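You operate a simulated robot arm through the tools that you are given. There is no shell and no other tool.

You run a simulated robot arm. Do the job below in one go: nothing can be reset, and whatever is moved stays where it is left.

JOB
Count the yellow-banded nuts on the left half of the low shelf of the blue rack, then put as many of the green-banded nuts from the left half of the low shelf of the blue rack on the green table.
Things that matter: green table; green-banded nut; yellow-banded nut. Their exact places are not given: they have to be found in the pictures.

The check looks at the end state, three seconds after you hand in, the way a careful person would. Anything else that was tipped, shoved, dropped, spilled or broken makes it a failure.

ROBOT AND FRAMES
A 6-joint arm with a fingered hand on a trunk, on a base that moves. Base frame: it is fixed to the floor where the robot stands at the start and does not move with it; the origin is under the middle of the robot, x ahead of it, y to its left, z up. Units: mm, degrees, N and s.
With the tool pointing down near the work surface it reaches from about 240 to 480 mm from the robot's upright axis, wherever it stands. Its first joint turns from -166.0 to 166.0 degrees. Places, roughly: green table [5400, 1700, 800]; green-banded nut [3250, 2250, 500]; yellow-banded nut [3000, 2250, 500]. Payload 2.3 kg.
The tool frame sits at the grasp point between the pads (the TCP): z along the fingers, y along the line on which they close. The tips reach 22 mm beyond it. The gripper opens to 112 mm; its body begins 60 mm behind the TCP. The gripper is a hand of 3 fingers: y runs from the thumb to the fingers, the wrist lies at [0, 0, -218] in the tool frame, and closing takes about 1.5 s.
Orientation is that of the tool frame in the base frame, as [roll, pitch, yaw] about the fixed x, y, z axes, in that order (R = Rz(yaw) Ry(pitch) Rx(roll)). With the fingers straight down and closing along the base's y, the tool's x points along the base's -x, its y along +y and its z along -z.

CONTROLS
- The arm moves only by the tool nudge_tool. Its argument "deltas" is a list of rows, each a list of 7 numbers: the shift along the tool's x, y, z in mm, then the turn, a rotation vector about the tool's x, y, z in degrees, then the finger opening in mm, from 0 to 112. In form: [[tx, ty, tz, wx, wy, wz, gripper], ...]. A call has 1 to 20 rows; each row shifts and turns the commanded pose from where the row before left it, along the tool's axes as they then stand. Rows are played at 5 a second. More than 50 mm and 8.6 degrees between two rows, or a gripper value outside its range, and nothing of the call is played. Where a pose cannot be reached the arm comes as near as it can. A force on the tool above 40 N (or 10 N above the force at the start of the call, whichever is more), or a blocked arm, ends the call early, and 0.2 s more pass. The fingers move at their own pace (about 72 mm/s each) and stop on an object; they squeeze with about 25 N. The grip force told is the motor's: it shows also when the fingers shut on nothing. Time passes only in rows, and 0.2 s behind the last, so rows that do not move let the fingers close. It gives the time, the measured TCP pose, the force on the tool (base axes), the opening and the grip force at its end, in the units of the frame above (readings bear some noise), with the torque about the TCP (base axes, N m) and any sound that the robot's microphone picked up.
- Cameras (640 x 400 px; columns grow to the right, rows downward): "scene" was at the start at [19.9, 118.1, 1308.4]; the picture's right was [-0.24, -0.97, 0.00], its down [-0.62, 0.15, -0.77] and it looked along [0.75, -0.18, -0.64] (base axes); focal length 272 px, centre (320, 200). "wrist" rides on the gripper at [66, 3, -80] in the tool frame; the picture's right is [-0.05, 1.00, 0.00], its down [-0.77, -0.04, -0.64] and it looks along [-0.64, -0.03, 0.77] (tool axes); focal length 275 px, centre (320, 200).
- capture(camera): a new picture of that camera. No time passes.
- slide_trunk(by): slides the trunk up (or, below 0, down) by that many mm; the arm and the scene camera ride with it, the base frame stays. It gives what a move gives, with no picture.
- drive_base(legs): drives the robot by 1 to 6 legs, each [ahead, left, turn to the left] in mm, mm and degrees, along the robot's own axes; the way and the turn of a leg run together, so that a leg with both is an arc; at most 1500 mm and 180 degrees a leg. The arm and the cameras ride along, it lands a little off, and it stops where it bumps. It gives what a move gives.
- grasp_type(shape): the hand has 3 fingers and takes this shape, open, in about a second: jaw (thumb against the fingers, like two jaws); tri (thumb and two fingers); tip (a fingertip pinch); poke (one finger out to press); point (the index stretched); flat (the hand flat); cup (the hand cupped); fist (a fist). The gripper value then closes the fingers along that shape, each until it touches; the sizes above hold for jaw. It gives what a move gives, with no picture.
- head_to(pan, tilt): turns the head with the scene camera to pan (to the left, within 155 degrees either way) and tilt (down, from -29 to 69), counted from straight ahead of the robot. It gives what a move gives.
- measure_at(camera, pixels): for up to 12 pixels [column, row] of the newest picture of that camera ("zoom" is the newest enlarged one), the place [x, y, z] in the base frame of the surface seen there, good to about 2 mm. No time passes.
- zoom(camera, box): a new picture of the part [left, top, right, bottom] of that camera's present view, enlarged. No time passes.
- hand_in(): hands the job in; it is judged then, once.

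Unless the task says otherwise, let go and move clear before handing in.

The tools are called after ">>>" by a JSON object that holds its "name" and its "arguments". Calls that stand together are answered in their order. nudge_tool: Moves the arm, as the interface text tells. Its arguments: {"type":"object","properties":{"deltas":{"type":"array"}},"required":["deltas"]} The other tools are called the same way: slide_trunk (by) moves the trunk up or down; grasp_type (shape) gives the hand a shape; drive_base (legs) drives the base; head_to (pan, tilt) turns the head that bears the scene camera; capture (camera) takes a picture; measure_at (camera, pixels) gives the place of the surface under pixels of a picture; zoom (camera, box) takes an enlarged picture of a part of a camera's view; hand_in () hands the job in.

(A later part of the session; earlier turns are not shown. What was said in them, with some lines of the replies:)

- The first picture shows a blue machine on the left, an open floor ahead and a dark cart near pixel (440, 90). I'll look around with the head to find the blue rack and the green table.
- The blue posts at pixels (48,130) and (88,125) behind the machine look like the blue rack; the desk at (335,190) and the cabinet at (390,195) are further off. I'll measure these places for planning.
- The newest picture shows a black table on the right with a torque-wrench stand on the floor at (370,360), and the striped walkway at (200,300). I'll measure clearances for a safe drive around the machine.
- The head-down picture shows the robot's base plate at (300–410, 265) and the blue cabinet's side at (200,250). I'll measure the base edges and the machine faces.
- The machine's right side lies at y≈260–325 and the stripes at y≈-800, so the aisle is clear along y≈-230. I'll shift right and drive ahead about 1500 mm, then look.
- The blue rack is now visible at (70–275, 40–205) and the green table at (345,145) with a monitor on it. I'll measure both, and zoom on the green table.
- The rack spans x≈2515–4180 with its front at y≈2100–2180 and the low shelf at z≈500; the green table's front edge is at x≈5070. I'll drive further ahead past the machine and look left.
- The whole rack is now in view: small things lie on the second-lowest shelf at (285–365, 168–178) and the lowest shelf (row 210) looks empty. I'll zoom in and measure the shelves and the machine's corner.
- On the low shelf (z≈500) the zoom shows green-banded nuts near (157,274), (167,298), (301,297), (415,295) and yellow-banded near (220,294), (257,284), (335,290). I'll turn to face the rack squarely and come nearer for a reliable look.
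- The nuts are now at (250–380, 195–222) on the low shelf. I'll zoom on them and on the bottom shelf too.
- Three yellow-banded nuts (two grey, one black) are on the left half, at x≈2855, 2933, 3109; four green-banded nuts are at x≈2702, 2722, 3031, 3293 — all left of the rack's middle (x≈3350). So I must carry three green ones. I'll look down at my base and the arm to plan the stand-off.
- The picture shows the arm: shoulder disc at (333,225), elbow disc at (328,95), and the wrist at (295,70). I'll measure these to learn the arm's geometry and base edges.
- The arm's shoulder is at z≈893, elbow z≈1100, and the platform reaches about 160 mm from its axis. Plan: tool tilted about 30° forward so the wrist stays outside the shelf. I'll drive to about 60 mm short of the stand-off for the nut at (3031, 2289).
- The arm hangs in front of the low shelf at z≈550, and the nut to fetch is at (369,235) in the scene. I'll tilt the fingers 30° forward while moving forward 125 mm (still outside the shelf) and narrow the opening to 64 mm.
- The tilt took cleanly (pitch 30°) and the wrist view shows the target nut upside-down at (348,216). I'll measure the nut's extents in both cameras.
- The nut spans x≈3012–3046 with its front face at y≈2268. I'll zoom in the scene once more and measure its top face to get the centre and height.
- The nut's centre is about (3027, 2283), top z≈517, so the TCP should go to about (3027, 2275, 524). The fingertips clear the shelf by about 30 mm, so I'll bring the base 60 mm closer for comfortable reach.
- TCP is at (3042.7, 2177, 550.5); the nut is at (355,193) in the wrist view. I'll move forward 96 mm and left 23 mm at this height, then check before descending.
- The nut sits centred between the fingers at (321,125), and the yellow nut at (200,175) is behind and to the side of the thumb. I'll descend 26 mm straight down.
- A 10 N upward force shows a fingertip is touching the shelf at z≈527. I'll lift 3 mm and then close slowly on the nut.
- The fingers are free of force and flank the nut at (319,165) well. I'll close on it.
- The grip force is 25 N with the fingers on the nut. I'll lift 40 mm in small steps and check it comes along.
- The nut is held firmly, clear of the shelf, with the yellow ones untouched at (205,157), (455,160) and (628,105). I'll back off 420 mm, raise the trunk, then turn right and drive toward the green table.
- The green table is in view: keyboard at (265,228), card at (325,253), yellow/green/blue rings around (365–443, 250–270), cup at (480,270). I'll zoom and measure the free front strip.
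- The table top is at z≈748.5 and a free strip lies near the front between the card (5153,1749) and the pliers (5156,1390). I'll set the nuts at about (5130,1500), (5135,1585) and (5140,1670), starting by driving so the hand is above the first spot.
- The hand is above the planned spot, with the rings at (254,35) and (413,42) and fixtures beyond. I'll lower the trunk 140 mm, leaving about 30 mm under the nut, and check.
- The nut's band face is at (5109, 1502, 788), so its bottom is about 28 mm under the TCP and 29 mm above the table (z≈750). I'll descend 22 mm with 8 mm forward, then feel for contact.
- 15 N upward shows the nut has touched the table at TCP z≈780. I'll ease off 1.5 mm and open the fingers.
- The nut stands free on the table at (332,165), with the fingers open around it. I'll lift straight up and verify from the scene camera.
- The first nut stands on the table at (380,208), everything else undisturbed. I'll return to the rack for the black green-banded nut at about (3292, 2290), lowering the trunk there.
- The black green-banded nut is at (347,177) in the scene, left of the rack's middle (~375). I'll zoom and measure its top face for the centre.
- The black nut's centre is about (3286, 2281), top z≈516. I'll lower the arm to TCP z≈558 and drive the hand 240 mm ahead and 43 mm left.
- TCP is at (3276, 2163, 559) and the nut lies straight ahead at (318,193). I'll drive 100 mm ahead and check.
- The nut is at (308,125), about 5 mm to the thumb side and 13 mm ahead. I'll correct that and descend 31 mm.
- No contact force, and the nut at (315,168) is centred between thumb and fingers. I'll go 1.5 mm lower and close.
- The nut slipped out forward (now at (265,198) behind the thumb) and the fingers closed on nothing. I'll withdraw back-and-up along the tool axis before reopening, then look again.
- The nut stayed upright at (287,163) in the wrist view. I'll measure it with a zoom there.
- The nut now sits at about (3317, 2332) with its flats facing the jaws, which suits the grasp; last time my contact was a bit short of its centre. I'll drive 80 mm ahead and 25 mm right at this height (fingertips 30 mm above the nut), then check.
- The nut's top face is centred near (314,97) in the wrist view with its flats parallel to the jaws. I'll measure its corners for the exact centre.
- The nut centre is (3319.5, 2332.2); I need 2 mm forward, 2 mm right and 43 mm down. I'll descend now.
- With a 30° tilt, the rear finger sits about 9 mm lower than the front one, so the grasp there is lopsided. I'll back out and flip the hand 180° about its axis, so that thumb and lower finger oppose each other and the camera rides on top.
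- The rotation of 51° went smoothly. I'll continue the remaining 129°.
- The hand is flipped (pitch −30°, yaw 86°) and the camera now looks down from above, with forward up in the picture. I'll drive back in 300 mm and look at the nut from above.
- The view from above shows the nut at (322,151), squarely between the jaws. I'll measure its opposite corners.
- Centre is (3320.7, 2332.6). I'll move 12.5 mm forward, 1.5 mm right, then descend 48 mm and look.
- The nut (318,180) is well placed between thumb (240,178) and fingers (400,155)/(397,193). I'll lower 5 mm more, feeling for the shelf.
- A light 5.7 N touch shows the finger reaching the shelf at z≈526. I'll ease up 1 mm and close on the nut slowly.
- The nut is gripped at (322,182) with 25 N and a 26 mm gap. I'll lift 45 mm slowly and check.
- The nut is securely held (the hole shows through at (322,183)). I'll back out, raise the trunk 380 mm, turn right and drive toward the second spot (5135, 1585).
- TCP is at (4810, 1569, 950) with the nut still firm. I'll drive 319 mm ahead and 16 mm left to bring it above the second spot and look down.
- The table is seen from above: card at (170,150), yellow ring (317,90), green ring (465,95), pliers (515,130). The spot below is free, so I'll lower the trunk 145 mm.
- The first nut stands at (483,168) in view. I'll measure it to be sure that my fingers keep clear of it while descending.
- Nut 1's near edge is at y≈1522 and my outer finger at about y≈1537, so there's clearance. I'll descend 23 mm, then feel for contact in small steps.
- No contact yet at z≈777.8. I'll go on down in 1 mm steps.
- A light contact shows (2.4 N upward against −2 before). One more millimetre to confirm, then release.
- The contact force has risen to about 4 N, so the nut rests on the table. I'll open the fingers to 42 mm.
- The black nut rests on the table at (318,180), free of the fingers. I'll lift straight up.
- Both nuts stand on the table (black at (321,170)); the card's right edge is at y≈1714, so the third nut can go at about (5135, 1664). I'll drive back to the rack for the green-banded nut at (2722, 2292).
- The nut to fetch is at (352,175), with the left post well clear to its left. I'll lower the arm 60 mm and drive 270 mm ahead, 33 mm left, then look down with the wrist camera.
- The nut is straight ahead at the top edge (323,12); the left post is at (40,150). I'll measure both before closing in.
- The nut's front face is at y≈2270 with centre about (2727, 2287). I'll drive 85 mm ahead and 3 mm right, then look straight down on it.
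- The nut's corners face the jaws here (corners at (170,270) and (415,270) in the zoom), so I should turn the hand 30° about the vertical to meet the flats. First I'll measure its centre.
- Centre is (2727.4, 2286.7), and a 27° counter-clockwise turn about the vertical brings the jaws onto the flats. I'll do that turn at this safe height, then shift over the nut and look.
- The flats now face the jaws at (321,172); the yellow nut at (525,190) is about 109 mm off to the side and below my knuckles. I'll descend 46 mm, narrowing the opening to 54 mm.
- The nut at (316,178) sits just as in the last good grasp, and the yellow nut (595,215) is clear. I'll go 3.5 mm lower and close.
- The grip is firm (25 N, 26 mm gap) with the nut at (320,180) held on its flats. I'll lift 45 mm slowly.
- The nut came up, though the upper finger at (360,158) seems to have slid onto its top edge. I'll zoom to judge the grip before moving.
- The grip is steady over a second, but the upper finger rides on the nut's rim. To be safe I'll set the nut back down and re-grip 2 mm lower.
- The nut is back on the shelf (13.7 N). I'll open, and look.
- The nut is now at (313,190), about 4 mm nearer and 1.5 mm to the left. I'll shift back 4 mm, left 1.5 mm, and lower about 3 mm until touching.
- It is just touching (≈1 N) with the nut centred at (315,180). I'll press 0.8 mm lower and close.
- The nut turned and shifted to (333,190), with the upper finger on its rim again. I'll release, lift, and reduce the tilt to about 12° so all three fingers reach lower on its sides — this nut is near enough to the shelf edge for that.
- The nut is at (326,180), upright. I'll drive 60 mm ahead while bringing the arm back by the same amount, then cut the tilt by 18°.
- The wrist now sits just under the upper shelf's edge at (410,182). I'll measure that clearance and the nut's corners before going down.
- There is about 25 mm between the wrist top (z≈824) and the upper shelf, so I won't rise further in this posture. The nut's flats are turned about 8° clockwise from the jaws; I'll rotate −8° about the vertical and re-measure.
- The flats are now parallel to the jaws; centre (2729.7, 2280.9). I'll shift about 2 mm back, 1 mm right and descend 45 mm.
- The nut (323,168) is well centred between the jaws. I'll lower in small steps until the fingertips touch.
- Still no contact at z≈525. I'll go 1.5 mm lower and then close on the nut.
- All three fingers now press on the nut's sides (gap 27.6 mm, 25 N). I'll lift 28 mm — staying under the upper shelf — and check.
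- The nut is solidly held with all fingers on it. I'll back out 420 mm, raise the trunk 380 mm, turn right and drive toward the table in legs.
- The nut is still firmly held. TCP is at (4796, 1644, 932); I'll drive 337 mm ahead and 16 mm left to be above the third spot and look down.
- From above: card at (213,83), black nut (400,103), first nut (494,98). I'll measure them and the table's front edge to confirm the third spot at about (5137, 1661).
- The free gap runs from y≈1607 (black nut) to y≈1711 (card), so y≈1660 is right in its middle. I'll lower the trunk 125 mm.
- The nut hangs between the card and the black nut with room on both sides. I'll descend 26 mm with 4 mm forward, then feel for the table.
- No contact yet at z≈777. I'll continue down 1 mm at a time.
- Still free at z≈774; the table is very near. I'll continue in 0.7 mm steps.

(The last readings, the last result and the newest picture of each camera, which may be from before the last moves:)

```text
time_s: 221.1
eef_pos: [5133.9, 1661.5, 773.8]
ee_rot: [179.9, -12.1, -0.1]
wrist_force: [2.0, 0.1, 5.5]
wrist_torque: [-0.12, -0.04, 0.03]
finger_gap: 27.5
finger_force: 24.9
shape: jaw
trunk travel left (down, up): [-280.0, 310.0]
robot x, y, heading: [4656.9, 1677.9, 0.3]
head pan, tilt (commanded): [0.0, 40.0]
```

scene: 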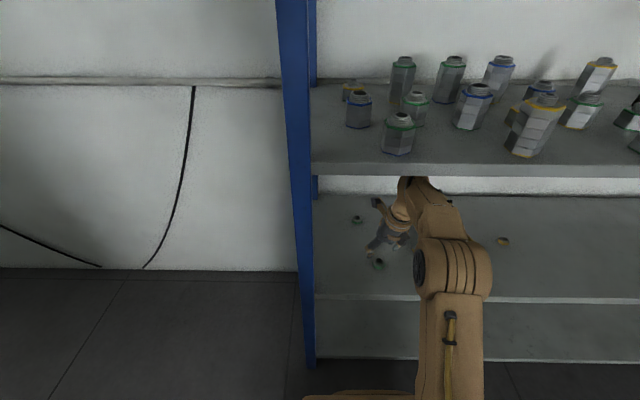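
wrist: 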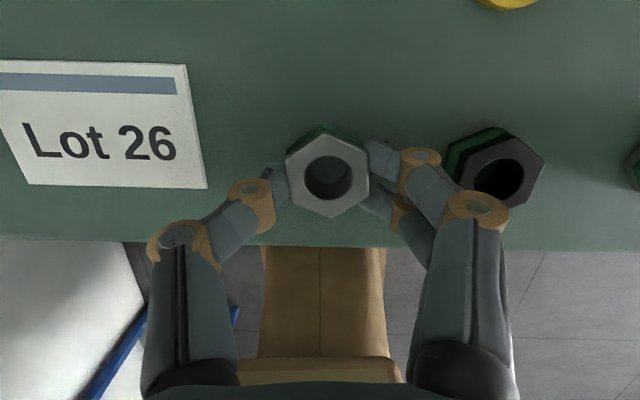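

The upward force has reached 5.5 N, so the nut rests on the table. I'll open the fingers to 42 mm.

>>> {"name": "nudge_tool", "arguments": {"deltas": [[0, 0, 0, 0, 0, 0, 26], [0, 0, 0, 0, 0, 0, 32], [0, 0, 0, 0, 0, 0, 37], [0, 0, 0, 0, 0, 0, 42], [0, 0, 0, 0, 0, 0, 42]]}}

>>> {"name": "capture", "arguments": {"camera": "wrist"}}

```text
time_s: 222.3
eef_pos: [5131.6, 1661.8, 772.9]
ee_rot: [179.8, -12.0, -0.2]
wrist_force: [1.3, 2.3, 4.9]
wrist_torque: [-0.05, 0.02, -0.02]
finger_gap: 39.9
finger_force: 0.0
shape: jaw
trunk travel left (down, up): [-280.0, 310.0]
robot x, y, heading: [4658.2, 1678.8, 0.2]
head pan, tilt (commanded): [0.0, 40.0]
```

```text
taken
```

wrist: 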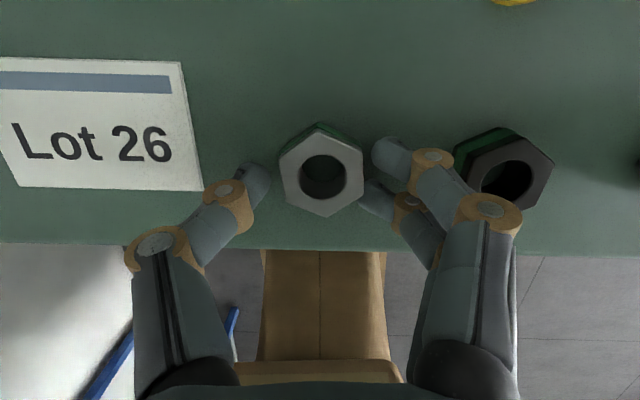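

The nut is free at (322,172). I'll lift straight up 90 mm without widening further until clear, then back away.

>>> {"name": "nudge_tool", "arguments": {"deltas": [[0.6, 0, -2.9, 0, 0, 0, 42], [2.1, 0, -9.8, 0, 0, 0, 42], [4.2, 0, -19.6, 0, 0, 0, 42], [6.2, 0, -29.3, 0, 0, 0, 42], [6.2, 0, -29.3, 0, 0, 0, 42], [0, 0, 0, 0, 0, 0, 42]]}}

>>> {"name": "capture", "arguments": {"camera": "wrist"}}

>>> {"name": "drive_base", "arguments": {"legs": [[-400, 0, 0]]}}

>>> {"name": "head_to", "arguments": {"pan": 5, "tilt": 35}}

>>> {"name": "capture", "arguments": {"camera": "scene"}}

>>> {"name": "zoom", "arguments": {"camera": "scene", "box": [200, 140, 520, 300]}}

```text
time_s: 223.7
eef_pos: [5134.1, 1660.4, 865.4]
ee_rot: [179.9, -12.0, -0.2]
wrist_force: [0.3, 0.3, -0.2]
wrist_torque: [0.01, -0.04, -0.01]
finger_gap: 41.4
finger_force: 0.1
shape: jaw
trunk travel left (down, up): [-280.0, 310.0]
robot x, y, heading: [4653.4, 1679.2, 0.1]
head pan, tilt (commanded): [0.0, 40.0]
```

```text
taken
```

wrist: 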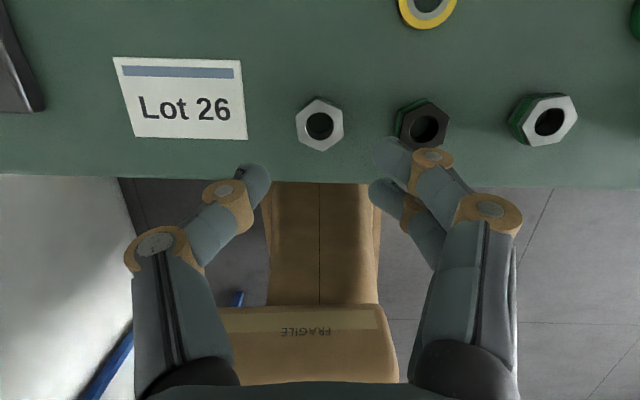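

```text
time_s: 226.2
eef_pos: [4733.3, 1659.3, 865.0]
ee_rot: [180.0, -11.9, 0.2]
wrist_force: [-0.1, 0.4, 0.4]
wrist_torque: [-0.01, -0.03, 0.01]
finger_gap: 41.6
finger_force: 0.1
shape: jaw
trunk travel left (down, up): [-280.0, 310.0]
robot x, y, heading: [4255.5, 1673.4, 0.7]
head pan, tilt (commanded): [0.0, 40.0]
```

```text
time_s: 226.9
eef_pos: [4733.3, 1661.0, 864.9]
ee_rot: [180.0, -12.0, 0.2]
wrist_force: [0.0, -1.1, 0.2]
wrist_torque: [-0.03, 0.0, 0.02]
finger_gap: 41.5
finger_force: 0.1
shape: jaw
trunk travel left (down, up): [-280.0, 310.0]
robot x, y, heading: [4257.3, 1677.7, 0.5]
head pan, tilt (commanded): [5.0, 35.0]
```

```text
taken
```

scene: 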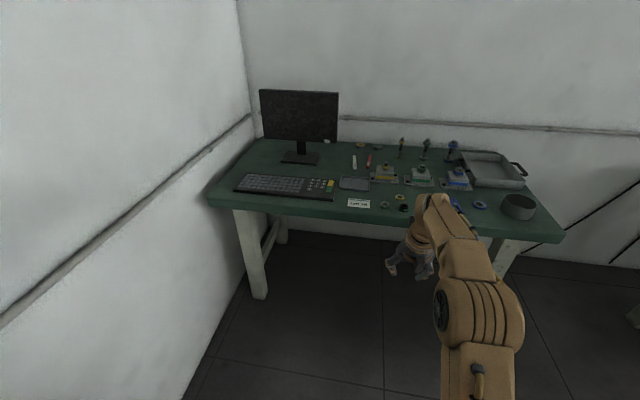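

```text
2.00 times, centred on (360, 220) of scene
```

zoom: 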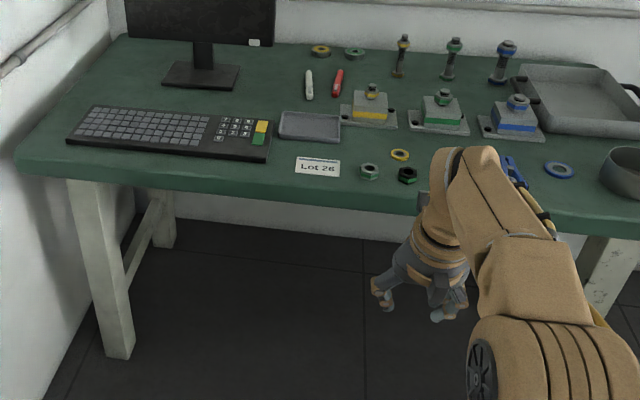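

All three green-banded nuts stand on the green table (zoom: (368,172), (407,175), and the first hidden behind the arm, seen at (550,120) in the wrist view). Before handing in I'll turn the head to check the rack's remaining nuts.

>>> {"name": "head_to", "arguments": {"pan": 150, "tilt": 25}}

>>> {"name": "capture", "arguments": {"camera": "scene"}}

```text
time_s: 229.2
eef_pos: [4733.0, 1660.0, 864.4]
ee_rot: [180.0, -12.1, 0.2]
wrist_force: [1.1, 0.5, -0.2]
wrist_torque: [0.02, 0.02, -0.01]
finger_gap: 41.5
finger_force: 0.1
shape: jaw
trunk travel left (down, up): [-280.0, 310.0]
robot x, y, heading: [4258.2, 1675.4, 0.7]
head pan, tilt (commanded): [150.0, 25.0]
```

```text
taken
```

scene: 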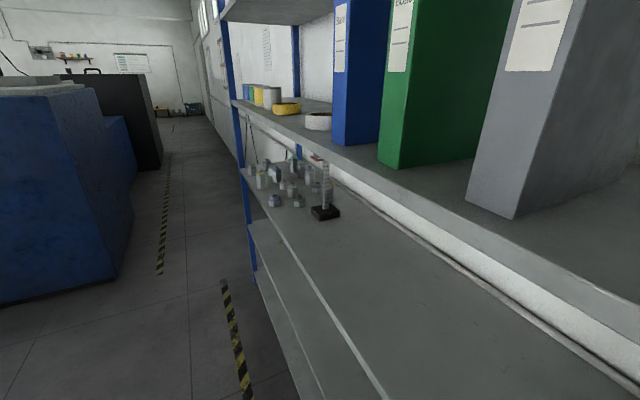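

From here the low shelf is hidden under the next one, though the upper shelves look undisturbed. I'll back off to the open floor in front of the rack for a final check.

>>> {"name": "drive_base", "arguments": {"legs": [[-1000, -500, 0]]}}

>>> {"name": "head_to", "arguments": {"pan": 103, "tilt": 38}}

>>> {"name": "capture", "arguments": {"camera": "scene"}}

```text
time_s: 234.9
eef_pos: [3731.8, 1144.8, 865.2]
ee_rot: [180.0, -11.9, 0.4]
wrist_force: [0.3, 0.2, 0.8]
wrist_torque: [-0.02, -0.01, -0.04]
finger_gap: 41.4
finger_force: 0.1
shape: jaw
trunk travel left (down, up): [-280.0, 310.0]
robot x, y, heading: [3254.4, 1158.4, 0.8]
head pan, tilt (commanded): [150.0, 25.0]
```

```text
time_s: 236.1
eef_pos: [3731.7, 1145.9, 864.6]
ee_rot: [179.9, -12.0, 0.4]
wrist_force: [-0.6, -0.3, 1.2]
wrist_torque: [-0.01, 0.0, -0.01]
finger_gap: 41.5
finger_force: 0.0
shape: jaw
trunk travel left (down, up): [-280.0, 310.0]
robot x, y, heading: [3253.1, 1160.7, 0.8]
head pan, tilt (commanded): [103.0, 38.0]
```

```text
taken
```

scene: 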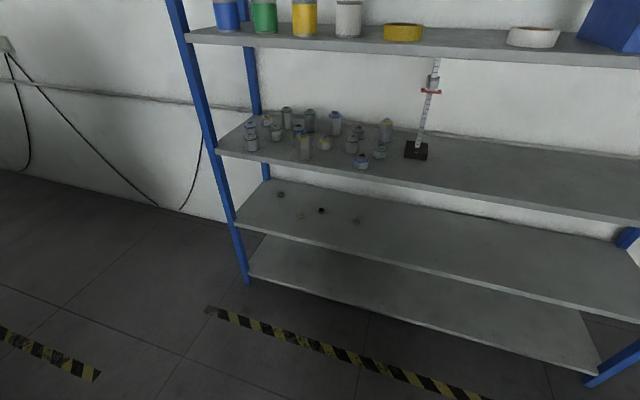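

>>> {"name": "zoom", "arguments": {"camera": "scene", "box": [240, 170, 400, 250]}}

>>> {"name": "measure_at", "arguments": {"camera": "scene", "pixels": [[280, 195], [301, 216], [321, 210], [356, 221]]}}

```text
4.00 times, centred on (320, 210) of scene
```

zoom: 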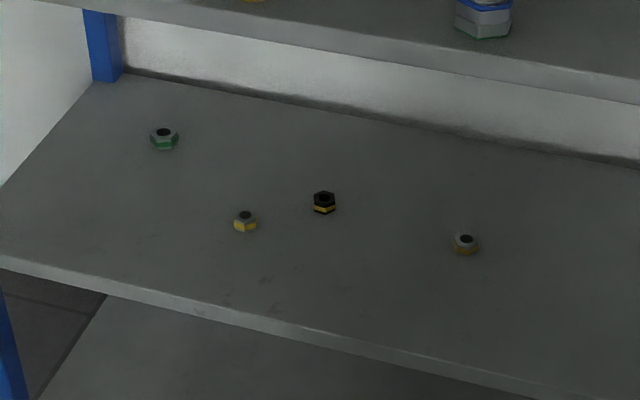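

```text
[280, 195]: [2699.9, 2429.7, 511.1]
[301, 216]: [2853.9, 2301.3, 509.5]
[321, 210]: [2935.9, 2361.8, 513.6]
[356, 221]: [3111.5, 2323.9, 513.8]
```

The low shelf still holds the three yellow-banded nuts at (2854,2301), (2936,2362), (3111,2324) and the one spare green-banded nut at (2700,2430), all unmoved. Three green-banded nuts are on the green table and the hand is empty and clear, so I'll hand in.

>>> {"name": "hand_in", "arguments": {}}

```text
The job is handed in.
```

I counted three yellow-banded nuts on the left half of the low shelf, put three green-banded nuts from there on the green table, and handed the job in.

- **On the table:** the three nuts stand in a row near the front edge at about x 5135, with y about 1500, 1590 and 1660. The keyboard, card and rings looked undisturbed in my last pictures; the arm hid the pliers and the right end of the table.
- **On the low shelf:** the three yellow-banded nuts and the one spare green-banded nut are where they were at the start, checked with a last look before handing in.
- **Slip on the way:** on my first try at the black green-banded nut it slid about 60 mm across the shelf, staying upright. I picked it up from there, and it touched nothing else.
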